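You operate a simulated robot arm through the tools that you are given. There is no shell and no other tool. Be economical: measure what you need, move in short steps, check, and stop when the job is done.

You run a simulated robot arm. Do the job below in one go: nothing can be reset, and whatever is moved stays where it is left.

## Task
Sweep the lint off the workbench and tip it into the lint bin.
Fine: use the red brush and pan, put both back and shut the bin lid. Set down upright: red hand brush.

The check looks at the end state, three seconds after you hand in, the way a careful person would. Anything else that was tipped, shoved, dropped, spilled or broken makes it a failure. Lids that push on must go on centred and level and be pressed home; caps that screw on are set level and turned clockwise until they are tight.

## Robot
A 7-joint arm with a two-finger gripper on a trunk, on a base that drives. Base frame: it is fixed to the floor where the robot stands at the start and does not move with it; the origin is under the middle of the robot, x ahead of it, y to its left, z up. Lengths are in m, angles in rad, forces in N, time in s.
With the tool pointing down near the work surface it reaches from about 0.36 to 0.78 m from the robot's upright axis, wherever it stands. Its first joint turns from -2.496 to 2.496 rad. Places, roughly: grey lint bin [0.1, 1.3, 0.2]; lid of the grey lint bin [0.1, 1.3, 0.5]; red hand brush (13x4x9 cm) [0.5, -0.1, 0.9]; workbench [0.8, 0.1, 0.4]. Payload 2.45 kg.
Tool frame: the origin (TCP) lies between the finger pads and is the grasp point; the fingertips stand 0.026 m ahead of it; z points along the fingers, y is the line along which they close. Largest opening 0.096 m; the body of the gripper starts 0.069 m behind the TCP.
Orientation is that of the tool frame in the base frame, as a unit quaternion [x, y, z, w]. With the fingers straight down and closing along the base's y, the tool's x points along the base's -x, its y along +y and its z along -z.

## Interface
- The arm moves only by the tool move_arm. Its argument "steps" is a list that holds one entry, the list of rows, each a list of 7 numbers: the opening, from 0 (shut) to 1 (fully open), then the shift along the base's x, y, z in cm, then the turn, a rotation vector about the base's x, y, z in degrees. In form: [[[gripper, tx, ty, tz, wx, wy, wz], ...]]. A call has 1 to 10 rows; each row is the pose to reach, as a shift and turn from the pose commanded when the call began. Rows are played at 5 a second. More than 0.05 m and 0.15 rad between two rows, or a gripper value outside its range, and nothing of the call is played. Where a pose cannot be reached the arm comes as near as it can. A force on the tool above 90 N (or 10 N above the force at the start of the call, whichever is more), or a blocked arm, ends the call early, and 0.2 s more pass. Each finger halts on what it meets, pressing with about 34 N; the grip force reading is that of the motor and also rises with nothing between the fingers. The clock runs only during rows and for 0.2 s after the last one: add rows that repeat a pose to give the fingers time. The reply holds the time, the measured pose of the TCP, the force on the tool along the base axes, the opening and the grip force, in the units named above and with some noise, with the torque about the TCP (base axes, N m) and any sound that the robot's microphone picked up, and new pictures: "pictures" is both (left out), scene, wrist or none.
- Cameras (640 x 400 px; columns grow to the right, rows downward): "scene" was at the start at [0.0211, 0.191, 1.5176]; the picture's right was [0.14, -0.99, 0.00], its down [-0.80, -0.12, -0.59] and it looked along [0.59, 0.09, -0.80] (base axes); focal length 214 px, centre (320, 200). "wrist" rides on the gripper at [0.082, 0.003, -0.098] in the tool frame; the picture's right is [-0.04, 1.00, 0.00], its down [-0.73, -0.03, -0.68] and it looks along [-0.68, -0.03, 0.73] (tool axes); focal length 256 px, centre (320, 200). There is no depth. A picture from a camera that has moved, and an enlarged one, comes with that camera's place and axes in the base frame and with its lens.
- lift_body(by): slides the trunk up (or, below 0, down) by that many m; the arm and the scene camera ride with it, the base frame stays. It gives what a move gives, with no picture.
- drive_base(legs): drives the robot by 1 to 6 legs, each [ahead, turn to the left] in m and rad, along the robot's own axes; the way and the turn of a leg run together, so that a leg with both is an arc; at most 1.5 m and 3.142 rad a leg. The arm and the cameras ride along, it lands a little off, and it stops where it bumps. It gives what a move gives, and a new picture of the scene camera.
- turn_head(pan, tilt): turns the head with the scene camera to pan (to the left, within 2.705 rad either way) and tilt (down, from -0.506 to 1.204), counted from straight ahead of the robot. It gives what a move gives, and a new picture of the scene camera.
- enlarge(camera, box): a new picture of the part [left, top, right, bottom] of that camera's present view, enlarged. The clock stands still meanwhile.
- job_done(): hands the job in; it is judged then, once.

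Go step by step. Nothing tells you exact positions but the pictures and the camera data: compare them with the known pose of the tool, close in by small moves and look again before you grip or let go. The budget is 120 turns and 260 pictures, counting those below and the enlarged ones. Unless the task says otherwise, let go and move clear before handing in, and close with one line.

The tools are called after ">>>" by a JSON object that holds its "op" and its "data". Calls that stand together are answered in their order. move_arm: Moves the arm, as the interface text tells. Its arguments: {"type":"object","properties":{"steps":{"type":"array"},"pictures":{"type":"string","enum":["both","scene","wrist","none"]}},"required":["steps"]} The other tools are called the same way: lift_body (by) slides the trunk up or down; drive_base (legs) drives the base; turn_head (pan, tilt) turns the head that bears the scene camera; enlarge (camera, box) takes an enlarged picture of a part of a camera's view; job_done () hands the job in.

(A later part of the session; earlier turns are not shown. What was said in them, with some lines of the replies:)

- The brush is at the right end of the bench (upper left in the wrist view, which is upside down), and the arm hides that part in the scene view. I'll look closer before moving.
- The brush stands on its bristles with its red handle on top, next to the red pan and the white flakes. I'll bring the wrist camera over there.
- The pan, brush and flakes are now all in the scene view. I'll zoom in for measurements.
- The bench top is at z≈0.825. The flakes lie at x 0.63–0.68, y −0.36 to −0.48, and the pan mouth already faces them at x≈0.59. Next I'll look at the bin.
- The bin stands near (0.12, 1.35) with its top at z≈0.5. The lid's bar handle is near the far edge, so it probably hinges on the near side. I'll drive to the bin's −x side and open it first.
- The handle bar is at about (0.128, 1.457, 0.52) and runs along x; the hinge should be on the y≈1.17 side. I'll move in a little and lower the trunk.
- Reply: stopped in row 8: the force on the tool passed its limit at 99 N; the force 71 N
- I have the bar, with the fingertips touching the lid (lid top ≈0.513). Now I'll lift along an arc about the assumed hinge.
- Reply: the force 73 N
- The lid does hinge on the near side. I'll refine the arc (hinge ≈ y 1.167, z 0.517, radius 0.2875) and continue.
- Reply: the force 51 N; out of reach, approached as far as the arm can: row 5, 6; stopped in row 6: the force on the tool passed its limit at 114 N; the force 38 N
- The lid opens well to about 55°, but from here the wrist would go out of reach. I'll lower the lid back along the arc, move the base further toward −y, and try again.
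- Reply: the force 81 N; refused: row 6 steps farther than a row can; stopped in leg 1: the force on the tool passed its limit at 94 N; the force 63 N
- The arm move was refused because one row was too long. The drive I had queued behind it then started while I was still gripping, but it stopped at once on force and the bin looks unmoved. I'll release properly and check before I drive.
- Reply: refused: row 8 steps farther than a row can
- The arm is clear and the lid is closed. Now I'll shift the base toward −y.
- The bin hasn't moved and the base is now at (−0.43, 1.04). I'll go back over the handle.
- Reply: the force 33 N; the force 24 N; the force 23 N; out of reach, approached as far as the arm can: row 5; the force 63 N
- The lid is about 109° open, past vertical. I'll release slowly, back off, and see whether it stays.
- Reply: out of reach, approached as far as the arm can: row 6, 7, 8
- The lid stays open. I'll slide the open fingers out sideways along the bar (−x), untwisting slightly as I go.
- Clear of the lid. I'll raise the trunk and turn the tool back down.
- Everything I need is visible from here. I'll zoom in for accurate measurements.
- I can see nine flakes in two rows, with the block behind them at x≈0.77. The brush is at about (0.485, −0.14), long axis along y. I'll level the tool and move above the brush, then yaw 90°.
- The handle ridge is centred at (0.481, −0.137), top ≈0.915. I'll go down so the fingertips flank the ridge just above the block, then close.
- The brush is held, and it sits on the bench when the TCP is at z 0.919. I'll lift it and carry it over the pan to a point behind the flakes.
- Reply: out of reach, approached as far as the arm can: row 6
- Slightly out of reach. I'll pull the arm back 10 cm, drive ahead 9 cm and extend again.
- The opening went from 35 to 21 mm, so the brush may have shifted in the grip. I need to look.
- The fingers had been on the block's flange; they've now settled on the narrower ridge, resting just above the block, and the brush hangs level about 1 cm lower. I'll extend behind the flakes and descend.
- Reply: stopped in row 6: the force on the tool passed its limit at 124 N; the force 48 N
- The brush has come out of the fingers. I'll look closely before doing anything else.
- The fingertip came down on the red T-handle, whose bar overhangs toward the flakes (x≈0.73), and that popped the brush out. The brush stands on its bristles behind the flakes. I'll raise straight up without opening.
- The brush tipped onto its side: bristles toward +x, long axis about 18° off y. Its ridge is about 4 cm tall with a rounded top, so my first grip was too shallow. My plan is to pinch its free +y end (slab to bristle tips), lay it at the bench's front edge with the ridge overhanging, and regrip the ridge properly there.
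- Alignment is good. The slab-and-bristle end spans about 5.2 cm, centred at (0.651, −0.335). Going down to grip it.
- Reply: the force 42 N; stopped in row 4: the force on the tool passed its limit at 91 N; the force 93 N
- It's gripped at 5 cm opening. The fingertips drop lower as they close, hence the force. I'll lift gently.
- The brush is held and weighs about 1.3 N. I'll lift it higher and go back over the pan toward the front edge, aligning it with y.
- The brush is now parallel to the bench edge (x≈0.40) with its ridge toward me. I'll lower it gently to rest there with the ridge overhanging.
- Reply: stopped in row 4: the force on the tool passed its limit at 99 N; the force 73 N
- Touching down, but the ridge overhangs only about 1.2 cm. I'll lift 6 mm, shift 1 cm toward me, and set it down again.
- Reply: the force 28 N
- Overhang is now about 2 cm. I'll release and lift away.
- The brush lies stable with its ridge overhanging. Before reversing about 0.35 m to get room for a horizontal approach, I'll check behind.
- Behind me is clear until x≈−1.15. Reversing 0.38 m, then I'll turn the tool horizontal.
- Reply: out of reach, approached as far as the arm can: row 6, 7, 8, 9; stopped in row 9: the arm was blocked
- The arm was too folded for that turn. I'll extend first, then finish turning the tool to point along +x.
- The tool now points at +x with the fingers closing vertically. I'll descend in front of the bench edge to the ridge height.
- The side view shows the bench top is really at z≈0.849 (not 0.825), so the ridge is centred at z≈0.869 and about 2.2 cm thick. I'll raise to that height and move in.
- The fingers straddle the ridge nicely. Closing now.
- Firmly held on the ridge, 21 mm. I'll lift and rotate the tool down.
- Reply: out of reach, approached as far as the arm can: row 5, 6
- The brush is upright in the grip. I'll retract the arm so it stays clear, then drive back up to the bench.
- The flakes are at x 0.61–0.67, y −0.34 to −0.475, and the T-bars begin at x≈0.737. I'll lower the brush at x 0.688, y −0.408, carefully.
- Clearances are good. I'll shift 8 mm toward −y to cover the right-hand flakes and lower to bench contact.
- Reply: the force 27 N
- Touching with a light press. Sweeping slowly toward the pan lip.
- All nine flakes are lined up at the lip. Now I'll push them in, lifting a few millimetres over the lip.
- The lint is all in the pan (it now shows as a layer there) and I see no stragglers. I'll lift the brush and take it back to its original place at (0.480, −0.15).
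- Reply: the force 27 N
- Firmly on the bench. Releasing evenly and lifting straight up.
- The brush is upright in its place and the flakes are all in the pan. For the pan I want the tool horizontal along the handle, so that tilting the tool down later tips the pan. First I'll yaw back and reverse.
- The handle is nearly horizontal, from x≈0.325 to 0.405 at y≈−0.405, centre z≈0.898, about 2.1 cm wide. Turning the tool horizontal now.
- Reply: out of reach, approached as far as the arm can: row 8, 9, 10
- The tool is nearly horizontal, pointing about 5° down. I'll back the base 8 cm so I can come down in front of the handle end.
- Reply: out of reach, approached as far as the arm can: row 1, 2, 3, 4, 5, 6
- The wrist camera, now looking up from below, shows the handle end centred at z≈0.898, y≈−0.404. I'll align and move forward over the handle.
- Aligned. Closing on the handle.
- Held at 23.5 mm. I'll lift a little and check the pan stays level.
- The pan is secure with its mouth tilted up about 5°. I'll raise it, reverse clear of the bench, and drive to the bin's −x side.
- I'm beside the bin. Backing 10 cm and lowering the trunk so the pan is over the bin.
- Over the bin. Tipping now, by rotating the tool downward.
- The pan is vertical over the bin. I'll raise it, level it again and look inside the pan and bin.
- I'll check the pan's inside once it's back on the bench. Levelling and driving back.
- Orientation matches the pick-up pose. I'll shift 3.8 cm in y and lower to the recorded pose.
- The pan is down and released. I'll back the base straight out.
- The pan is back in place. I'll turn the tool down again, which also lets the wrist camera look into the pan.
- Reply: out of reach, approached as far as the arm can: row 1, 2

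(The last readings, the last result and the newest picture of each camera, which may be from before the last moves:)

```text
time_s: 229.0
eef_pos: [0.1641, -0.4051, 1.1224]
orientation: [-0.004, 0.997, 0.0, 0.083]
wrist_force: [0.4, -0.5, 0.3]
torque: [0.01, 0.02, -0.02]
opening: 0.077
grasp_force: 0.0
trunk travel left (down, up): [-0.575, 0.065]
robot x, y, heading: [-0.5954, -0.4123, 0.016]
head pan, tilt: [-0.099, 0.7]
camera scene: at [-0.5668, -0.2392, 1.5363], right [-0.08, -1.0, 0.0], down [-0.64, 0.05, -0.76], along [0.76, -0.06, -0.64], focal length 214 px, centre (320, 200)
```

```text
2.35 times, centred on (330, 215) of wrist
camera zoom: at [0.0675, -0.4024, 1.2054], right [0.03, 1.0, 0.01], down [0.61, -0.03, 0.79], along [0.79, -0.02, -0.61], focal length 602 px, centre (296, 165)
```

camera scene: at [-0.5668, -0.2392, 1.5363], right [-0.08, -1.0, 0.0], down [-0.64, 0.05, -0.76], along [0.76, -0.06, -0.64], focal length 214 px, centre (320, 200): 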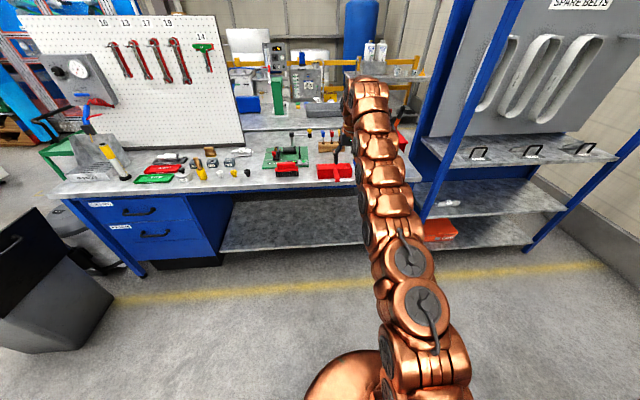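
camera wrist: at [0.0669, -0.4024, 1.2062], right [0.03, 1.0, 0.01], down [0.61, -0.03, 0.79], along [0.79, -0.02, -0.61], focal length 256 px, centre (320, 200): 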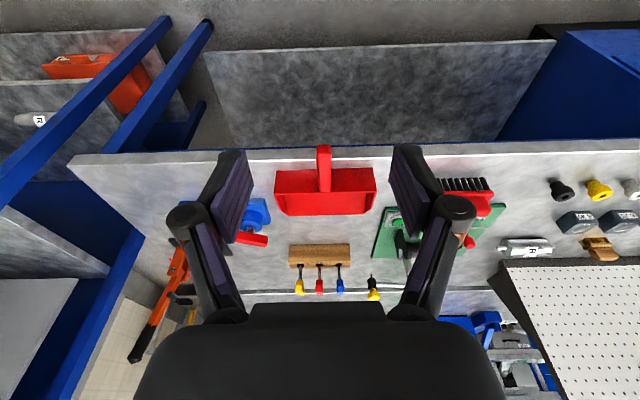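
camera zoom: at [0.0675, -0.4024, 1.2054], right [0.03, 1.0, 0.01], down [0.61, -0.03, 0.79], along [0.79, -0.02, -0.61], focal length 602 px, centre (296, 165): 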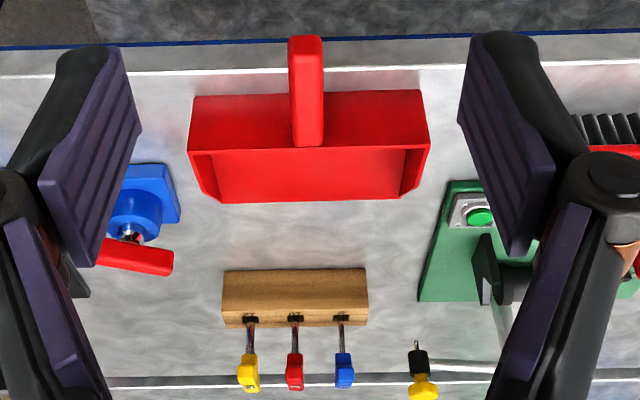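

The pan is empty, the bench is clean, and brush and pan are both back. Next I'll close the lid: retract the arm, then drive to the bin.

>>> {"op": "move_arm", "data": {"steps": [[[1, -4.5, 0, 0.5, 0, 2, 0], [1, -9, 0, 1, 0, 4, 0], [1, -13.5, 0, 2, 0, 6, 0], [1, -18, 0, 3, 0, 8, 0], [1, -22.5, 0, 4, 0, 9.4, 0], [1, -27, 0, 5, 0, 9.4, 0], [1, -31.5, 0, 5.5, 0, 9.4, 0], [1, -36, 0, 5.5, 0, 9.4, 0]]], "pictures": "none"}}

>>> {"op": "drive_base", "data": {"legs": [[0, 1.437], [1.41, 0], [0, -1.453]]}}

```text
time_s: 230.8
eef_pos: [-0.1984, -0.405, 1.1762]
orientation: [-0.004, 1.0, 0.001, 0.0]
wrist_force: [0.2, 0.6, 0.4]
torque: [0.0, 0.02, 0.03]
opening: 0.0962
grasp_force: 0.1
trunk travel left (down, up): [-0.575, 0.065]
robot x, y, heading: [-0.596, -0.4111, 0.015]
head pan, tilt: [-0.099, 0.7]
```

```text
time_s: 244.8
eef_pos: [-0.0361, 0.9582, 1.1758]
orientation: [0.01, 1.0, 0.0, 0.0]
wrist_force: [-0.4, 0.2, 0.9]
torque: [0.0, -0.02, 0.04]
opening: 0.0961
grasp_force: 0.2
trunk travel left (down, up): [-0.575, 0.065]
robot x, y, heading: [-0.436, 0.9635, -0.008]
head pan, tilt: [-0.099, 0.7]
camera scene: at [-0.3988, 1.1352, 1.5363], right [-0.11, -0.99, 0.0], down [-0.64, 0.07, -0.76], along [0.76, -0.08, -0.64], focal length 214 px, centre (320, 200)
```

scene: 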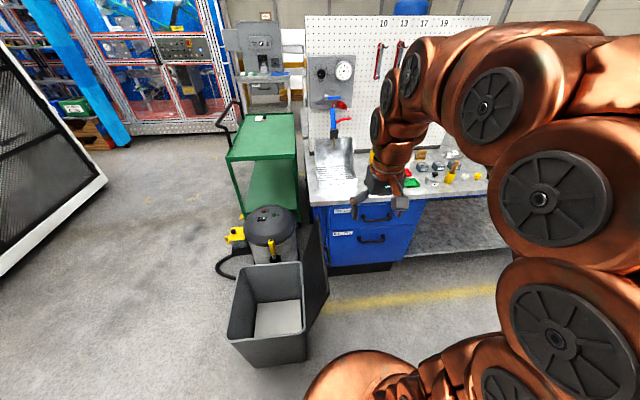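

>>> {"op": "move_arm", "data": {"steps": [[[1, -0.5, 0, 0, 8.5, 0, 0], [1, -1, 0, 0, 17, 0, 0], [1, -1.5, 0, 0, 25.5, 0, 0], [1, -2, 0, 0, 34, 0, 0], [1, -2, 0, 0, 42.5, 0, 0], [1, -2, 0, 0, 51, 0, 0], [1, -2, 0, 0, 59.5, 0, 0], [1, -2, 0, 0, 68, 0, 0], [1, -2, 0, 0, 76.5, 0, 0], [1, -2, 0, 0, 85, 0, 0]]], "pictures": "none"}}

>>> {"op": "lift_body", "data": {"by": -0.38}}

>>> {"op": "move_arm", "data": {"steps": [[[1, 0, 0, -1, 5, 0, 0], [1, 0, 0, -2, 10, 0, 0], [1, 0, 0, -3, 15, 0, 0], [1, 0, 0, -3, 18, 0, 0]]], "pictures": "both"}}

```text
time_s: 247.0
eef_pos: [-0.0564, 0.9605, 1.176]
orientation: [0.007, 0.735, 0.678, -0.008]
wrist_force: [-0.6, 0.8, -0.2]
torque: [0.0, -0.02, -0.02]
opening: 0.096
grasp_force: 0.0
trunk travel left (down, up): [-0.575, 0.065]
robot x, y, heading: [-0.4313, 0.9637, -0.012]
head pan, tilt: [-0.099, 0.7]
```

```text
time_s: 250.7
eef_pos: [-0.0565, 0.9598, 0.7947]
orientation: [0.008, 0.736, 0.677, -0.008]
wrist_force: [-0.3, 0.1, 0.2]
torque: [-0.03, -0.01, 0.0]
opening: 0.0958
grasp_force: 0.0
trunk travel left (down, up): [-0.195, 0.445]
robot x, y, heading: [-0.432, 0.968, -0.008]
head pan, tilt: [-0.099, 0.7]
```

```text
time_s: 251.7
eef_pos: [-0.0548, 0.9579, 0.7651]
orientation: [0.006, 0.621, 0.783, -0.009]
wrist_force: [0.0, -0.5, 0.9]
torque: [-0.01, -0.02, 0.02]
opening: 0.0963
grasp_force: 0.1
trunk travel left (down, up): [-0.195, 0.445]
robot x, y, heading: [-0.4316, 0.964, -0.004]
head pan, tilt: [-0.099, 0.7]
camera scene: at [-0.3988, 1.1351, 1.1564], right [-0.11, -0.99, 0.0], down [-0.64, 0.07, -0.76], along [0.76, -0.08, -0.64], focal length 214 px, centre (320, 200)
camera wrist: at [-0.1365, 0.8613, 0.7473], right [0.06, -0.23, 0.97], down [0.73, -0.65, -0.2], along [0.68, 0.72, 0.13], focal length 256 px, centre (320, 200)
```

scene: 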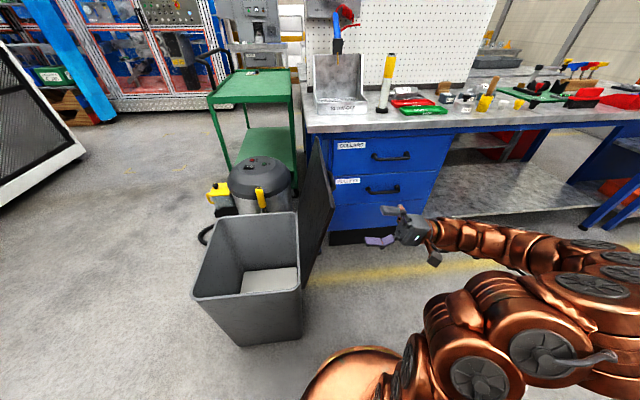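
wrist: 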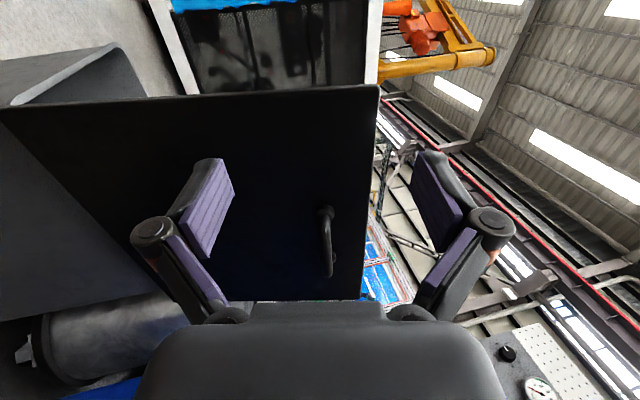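

Good view: the bar is at about (0.124, 1.058, 0.788). I'll move level with it, then advance along the tool axis.

>>> {"op": "move_arm", "data": {"steps": [[[1, 4.5, 0.5, 0, 0, 0, 0], [1, 9, 1, 0, 0, 0, 0], [1, 13.5, 1.5, 0, 1, 0, 0], [1, 17.5, 2, 0.2, 2, 0, 0]]], "pictures": "both"}}

```text
time_s: 252.7
eef_pos: [0.121, 0.9808, 0.7649]
orientation: [0.006, 0.607, 0.794, -0.009]
wrist_force: [0.7, 0.8, 0.4]
torque: [-0.03, -0.02, 0.01]
opening: 0.096
grasp_force: 0.0
trunk travel left (down, up): [-0.195, 0.445]
robot x, y, heading: [-0.4353, 0.9627, -0.016]
head pan, tilt: [-0.099, 0.7]
camera scene: at [-0.3988, 1.135, 1.1563], right [-0.11, -0.99, 0.0], down [-0.64, 0.07, -0.76], along [0.76, -0.08, -0.64], focal length 214 px, centre (320, 200)
camera wrist: at [0.0399, 0.8846, 0.7425], right [0.06, -0.26, 0.96], down [0.73, -0.64, -0.22], along [0.68, 0.72, 0.15], focal length 256 px, centre (320, 200)
```

scene: 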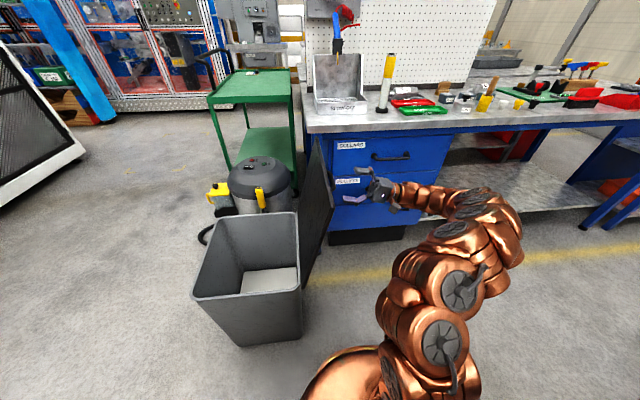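
wrist: 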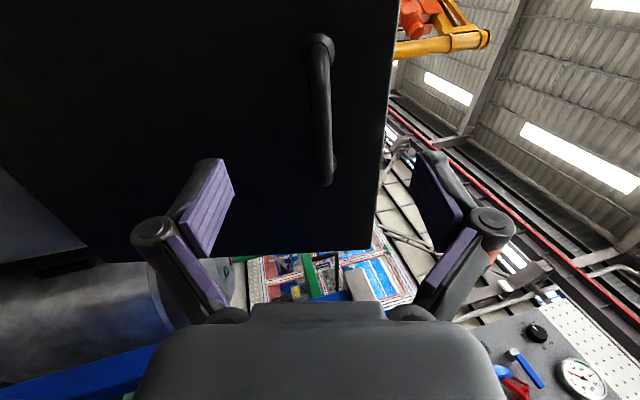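

>>> {"op": "move_arm", "data": {"steps": [[[1, 0, 1.9, 0.5, 0, 0, 0], [1, 0, 3.9, 1.0, 0, 0, 0]]], "pictures": "wrist"}}

```text
time_s: 253.3
eef_pos: [0.1186, 1.0196, 0.777]
orientation: [0.006, 0.608, 0.794, -0.008]
wrist_force: [0.2, -0.4, 0.2]
torque: [0.03, 0.03, 0.01]
opening: 0.0961
grasp_force: 0.0
trunk travel left (down, up): [-0.195, 0.445]
robot x, y, heading: [-0.4325, 0.9642, -0.013]
head pan, tilt: [-0.099, 0.7]
camera wrist: at [0.0374, 0.9223, 0.7556], right [0.06, -0.26, 0.96], down [0.73, -0.64, -0.22], along [0.68, 0.72, 0.15], focal length 256 px, centre (320, 200)
```

wrist: 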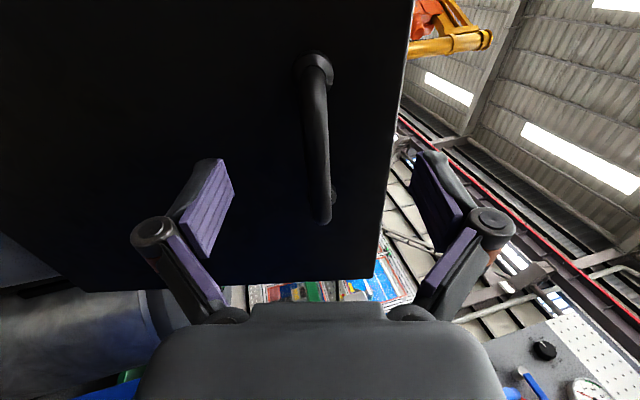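

>>> {"op": "move_arm", "data": {"steps": [[[1, 0.2, 1.2, 0.3, 0, 0, 0], [1, 0.3, 2.2, 0.6, 0, 0, 0], [0.7, 0.3, 2.2, 0.6, 0, 0, 0], [0.4, 0.3, 2.2, 0.6, 0, 0, 0], [0.2, 0.3, 2.2, 0.6, 0, 0, 0], [0, 0.3, 2.2, 0.6, 0, 0, 0], [0, 0.3, 2.2, 0.6, 0, 0, 0], [0, 0.3, 2.2, 0.6, 0, 0, 0], [0, 0.3, 2.2, 0.6, 0, 0, 0]]], "pictures": "wrist"}}

```text
time_s: 255.3
eef_pos: [0.1207, 1.0401, 0.7824]
orientation: [0.005, 0.609, 0.793, -0.01]
wrist_force: [-3.7, 7.9, -18.6]
torque: [-0.06, -0.86, -0.51]
opening: 0.0128
grasp_force: 39.4
trunk travel left (down, up): [-0.195, 0.445]
robot x, y, heading: [-0.4345, 0.9631, -0.013]
head pan, tilt: [-0.099, 0.7]
camera wrist: at [0.0403, 0.9436, 0.7604], right [0.06, -0.26, 0.96], down [0.73, -0.64, -0.22], along [0.68, 0.72, 0.15], focal length 256 px, centre (320, 200)
```

wrist: 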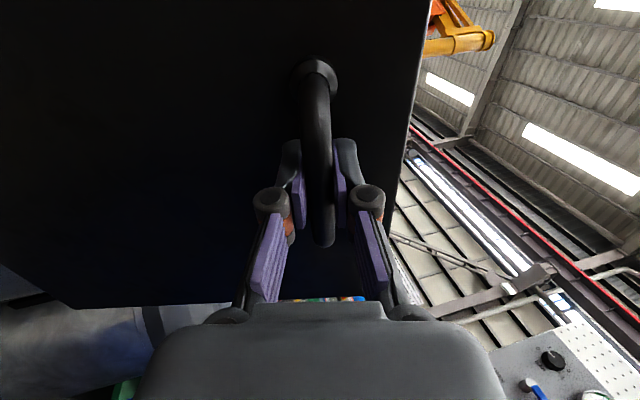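

The bar is gripped again. I'll close the lid along the reverse arc.

>>> {"op": "move_arm", "data": {"steps": [[[0, 0, 2.69, 0.94, -5.25, 0, 0], [0, 0, 5.45, 1.64, -10.5, 0, 0], [0, 0, 8.28, 2.08, -15.75, 0, 0], [0, 0, 11.13, 2.28, -21, 0, 0], [0, 0, 14.01, 2.21, -26.25, 0, 0], [0, 0, 16.73, 1.95, -31.5, 0, 0], [0, 0, 19.42, 1.42, -36.75, 0, 0], [0, 0, 22.05, 0.65, -42, 0, 0], [0, 0, 24.59, -0.36, -47.25, 0, 0], [0, 0, 27.02, -1.62, -52.5, 0, 0]]], "pictures": "scene"}}

```text
time_s: 257.5
eef_pos: [0.1215, 1.3097, 0.7649]
orientation: [0.009, 0.898, 0.44, -0.007]
wrist_force: [-17.9, -17.0, -31.4]
torque: [-0.02, -0.32, 0.95]
opening: 0.0126
grasp_force: 39.5
trunk travel left (down, up): [-0.195, 0.445]
robot x, y, heading: [-0.4332, 0.962, -0.01]
head pan, tilt: [-0.099, 0.7]
camera scene: at [-0.3985, 1.1351, 1.1561], right [-0.11, -0.99, 0.0], down [-0.64, 0.07, -0.76], along [0.76, -0.08, -0.64], focal length 214 px, centre (320, 200)
```

scene: 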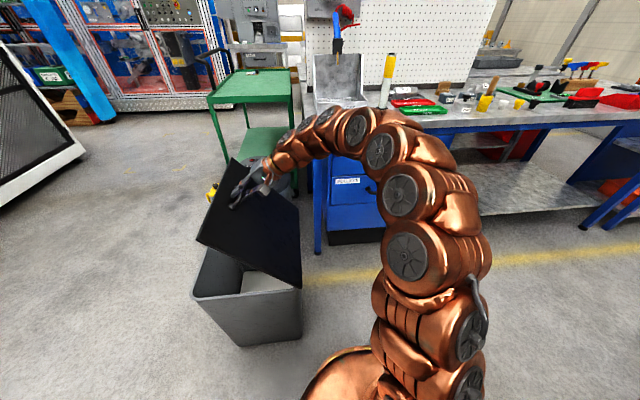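

>>> {"op": "move_arm", "data": {"steps": [[[0, 0, 2.31, -1.47, -5.25, 0, 0], [0, 0, 4.46, -3.16, -10.5, 0, 0], [0, 0, 6.45, -5.04, -15.75, 0, 0], [0, 0, 8.25, -7.1, -21, 0, 0], [0, 0, 9.86, -9.32, -26.25, 0, 0], [0, 0, 11.24, -11.68, -31.5, 0, 0], [0, 0, 12.4, -14.16, -36.75, 0, 0], [0, 0, 13.32, -16.74, -42, 0, 0], [0, 0, 13.99, -19.39, -47.25, 0, 0], [0, 0, 14.3, -21.9, -52.3, 0, 0]]], "pictures": "both"}}

```text
time_s: 259.7
eef_pos: [0.1216, 1.4557, 0.5503]
orientation: [0.01, 1.0, 0.006, 0.002]
wrist_force: [26.7, 30.4, 15.4]
torque: [0.07, -0.05, 0.9]
opening: 0.013
grasp_force: 39.4
trunk travel left (down, up): [-0.195, 0.445]
robot x, y, heading: [-0.4325, 0.9631, -0.008]
head pan, tilt: [-0.099, 0.7]
camera scene: at [-0.3985, 1.1357, 1.1567], right [-0.11, -0.99, 0.0], down [-0.64, 0.07, -0.76], along [0.76, -0.08, -0.64], focal length 214 px, centre (320, 200)
camera wrist: at [0.04, 1.4591, 0.6469], right [0.06, 1.0, 0.01], down [0.73, -0.05, 0.68], along [0.68, -0.03, -0.73], focal length 256 px, centre (320, 200)
```

scene: 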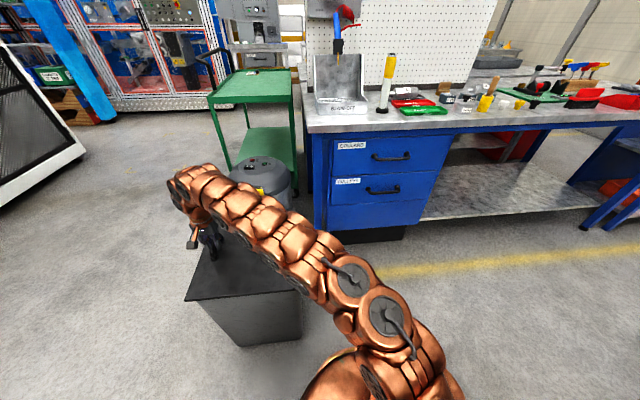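
wrist: 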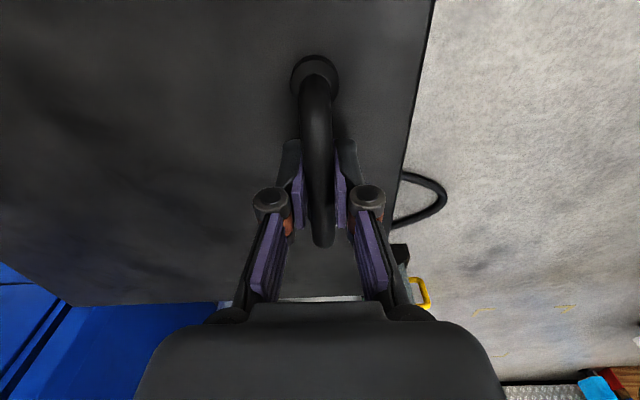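

The lid is down. I'll ease it the last few millimetres, release, and lift away.

>>> {"op": "move_arm", "data": {"steps": [[[0, 0, 0, -0.4, 0, 0, 0], [0.2, 0, 0, -0.4, 0, 0, 0], [0.5, 0, 0, -0.2, 0, 0, 0], [0.9, 0, 0, 0, 0, 0, 0], [1, 0, 0, 0, 0, 0, 0], [1, 0, 0, 1, 0, 0, 0], [1, 0, 0, 5, 0, 0, 0], [1, 0, 0, 9, 0, 0, 0], [1, 0, 0, 13.5, 0, 0, 0], [1, 0, 0, 18, 0, 0, 0]]], "pictures": "none"}}

>>> {"op": "lift_body", "data": {"by": 0.38}}

>>> {"op": "move_arm", "data": {"steps": [[[1, 0, -4.5, 0, 0, 0, 0], [1, 0, -9, 0, 0, 0, 0], [1, 0, -13.5, 0, 0, 0, 0], [1, 0, -18, 0, 0, 0, 0], [1, 0, -22.5, 0, 0, 0, 0], [1, 0, -27, 0, 0, 0, 0], [1, -2, -31, 0, 0, 0, 0], [1, -4, -35, 0, 0, 0, 0], [1, -7, -38, 0, 0, 0, 0], [1, -10, -41, 0, 0, 0, 0]]], "pictures": "both"}}

```text
time_s: 261.9
eef_pos: [0.1025, 1.4297, 0.6789]
orientation: [0.011, 1.0, 0.003, -0.001]
wrist_force: [-0.2, 0.3, -0.3]
torque: [0.0, 0.03, -0.01]
opening: 0.0959
grasp_force: 0.1
out of reach, approached as far as the arm can: row 9, 10
trunk travel left (down, up): [-0.195, 0.445]
robot x, y, heading: [-0.4339, 0.9596, -0.009]
head pan, tilt: [-0.099, 0.7]
```

```text
time_s: 265.5
eef_pos: [0.1002, 1.4303, 1.058]
orientation: [0.012, 1.0, 0.002, -0.002]
wrist_force: [-0.9, 0.5, 0.2]
torque: [-0.01, 0.01, -0.01]
opening: 0.0961
grasp_force: 0.0
trunk travel left (down, up): [-0.575, 0.065]
robot x, y, heading: [-0.4341, 0.962, -0.013]
head pan, tilt: [-0.099, 0.7]
```

```text
time_s: 267.7
eef_pos: [0.0016, 1.0215, 1.0562]
orientation: [0.011, 1.0, 0.003, 0.0]
wrist_force: [-0.3, 1.5, -1.1]
torque: [0.01, 0.0, 0.01]
opening: 0.096
grasp_force: 0.0
trunk travel left (down, up): [-0.575, 0.065]
robot x, y, heading: [-0.4341, 0.9613, -0.01]
head pan, tilt: [-0.099, 0.7]
camera scene: at [-0.3983, 1.1354, 1.5363], right [-0.11, -0.99, 0.0], down [-0.64, 0.07, -0.76], along [0.76, -0.08, -0.64], focal length 214 px, centre (320, 200)
camera wrist: at [-0.0787, 1.0257, 1.1535], right [0.06, 1.0, 0.01], down [0.73, -0.05, 0.68], along [0.68, -0.04, -0.73], focal length 256 px, centre (320, 200)
```

scene: 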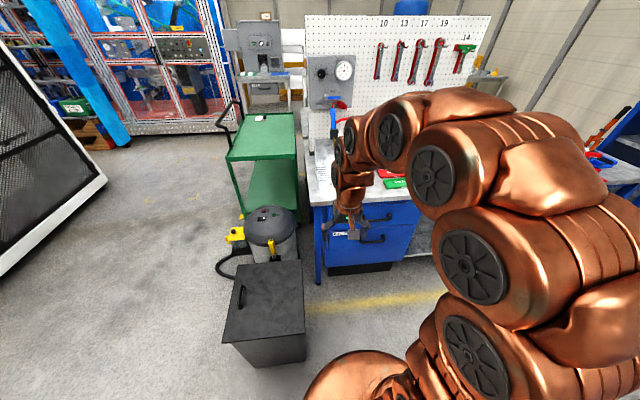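
wrist: 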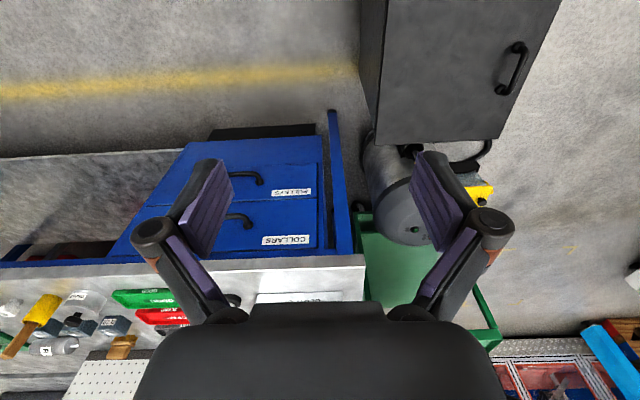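

>>> {"op": "enlarge", "data": {"camera": "scene", "box": [190, 200, 340, 380]}}

>>> {"op": "turn_head", "data": {"pan": -0.85, "tilt": 0.5}}

```text
2.22 times, centred on (265, 290) of scene
camera zoom: at [-0.3983, 1.1354, 1.5363], right [-0.11, -0.99, 0.0], down [-0.64, 0.07, -0.76], along [0.76, -0.08, -0.64], focal length 477 px, centre (442, 0)
```

zoom: 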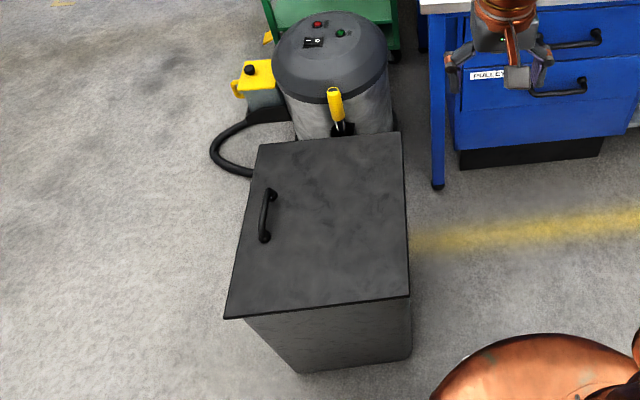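

```text
time_s: 268.8
eef_pos: [0.0021, 1.0221, 1.0568]
orientation: [0.011, 1.0, 0.003, 0.001]
wrist_force: [-0.2, 0.7, -0.8]
torque: [0.0, -0.02, 0.0]
opening: 0.0959
grasp_force: 0.2
trunk travel left (down, up): [-0.575, 0.065]
robot x, y, heading: [-0.4336, 0.9627, -0.011]
head pan, tilt: [-0.85, 0.499]
camera scene: at [-0.4238, 1.0755, 1.554], right [-0.76, -0.65, 0.0], down [-0.31, 0.36, -0.88], along [0.57, -0.67, -0.48], focal length 214 px, centre (320, 200)
```

scene: 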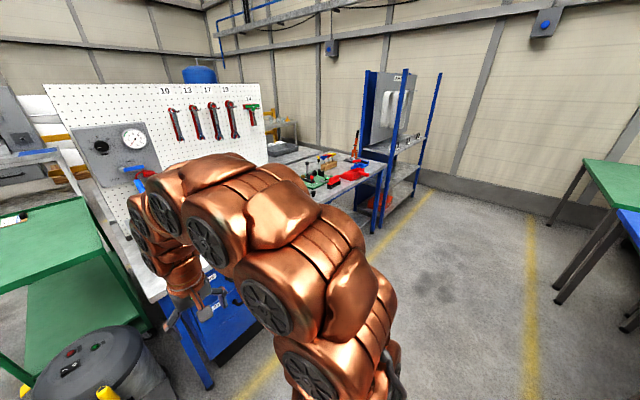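

The lid is shut flat, the bench is swept, and the brush (upright) and pan are both back in their places. The gripper is empty and clear, so I'm handing in.

>>> {"op": "job_done", "data": {}}

```text
The job is handed in.
```

I swept all the lint into the red pan and tipped it into the lint bin. The brush stands upright in its place, the pan is back where it was, and the bin lid is shut. On the way, my gripper pressed on the red T-handle tool and the brush fell onto its side; I picked it up again and saw no damage.
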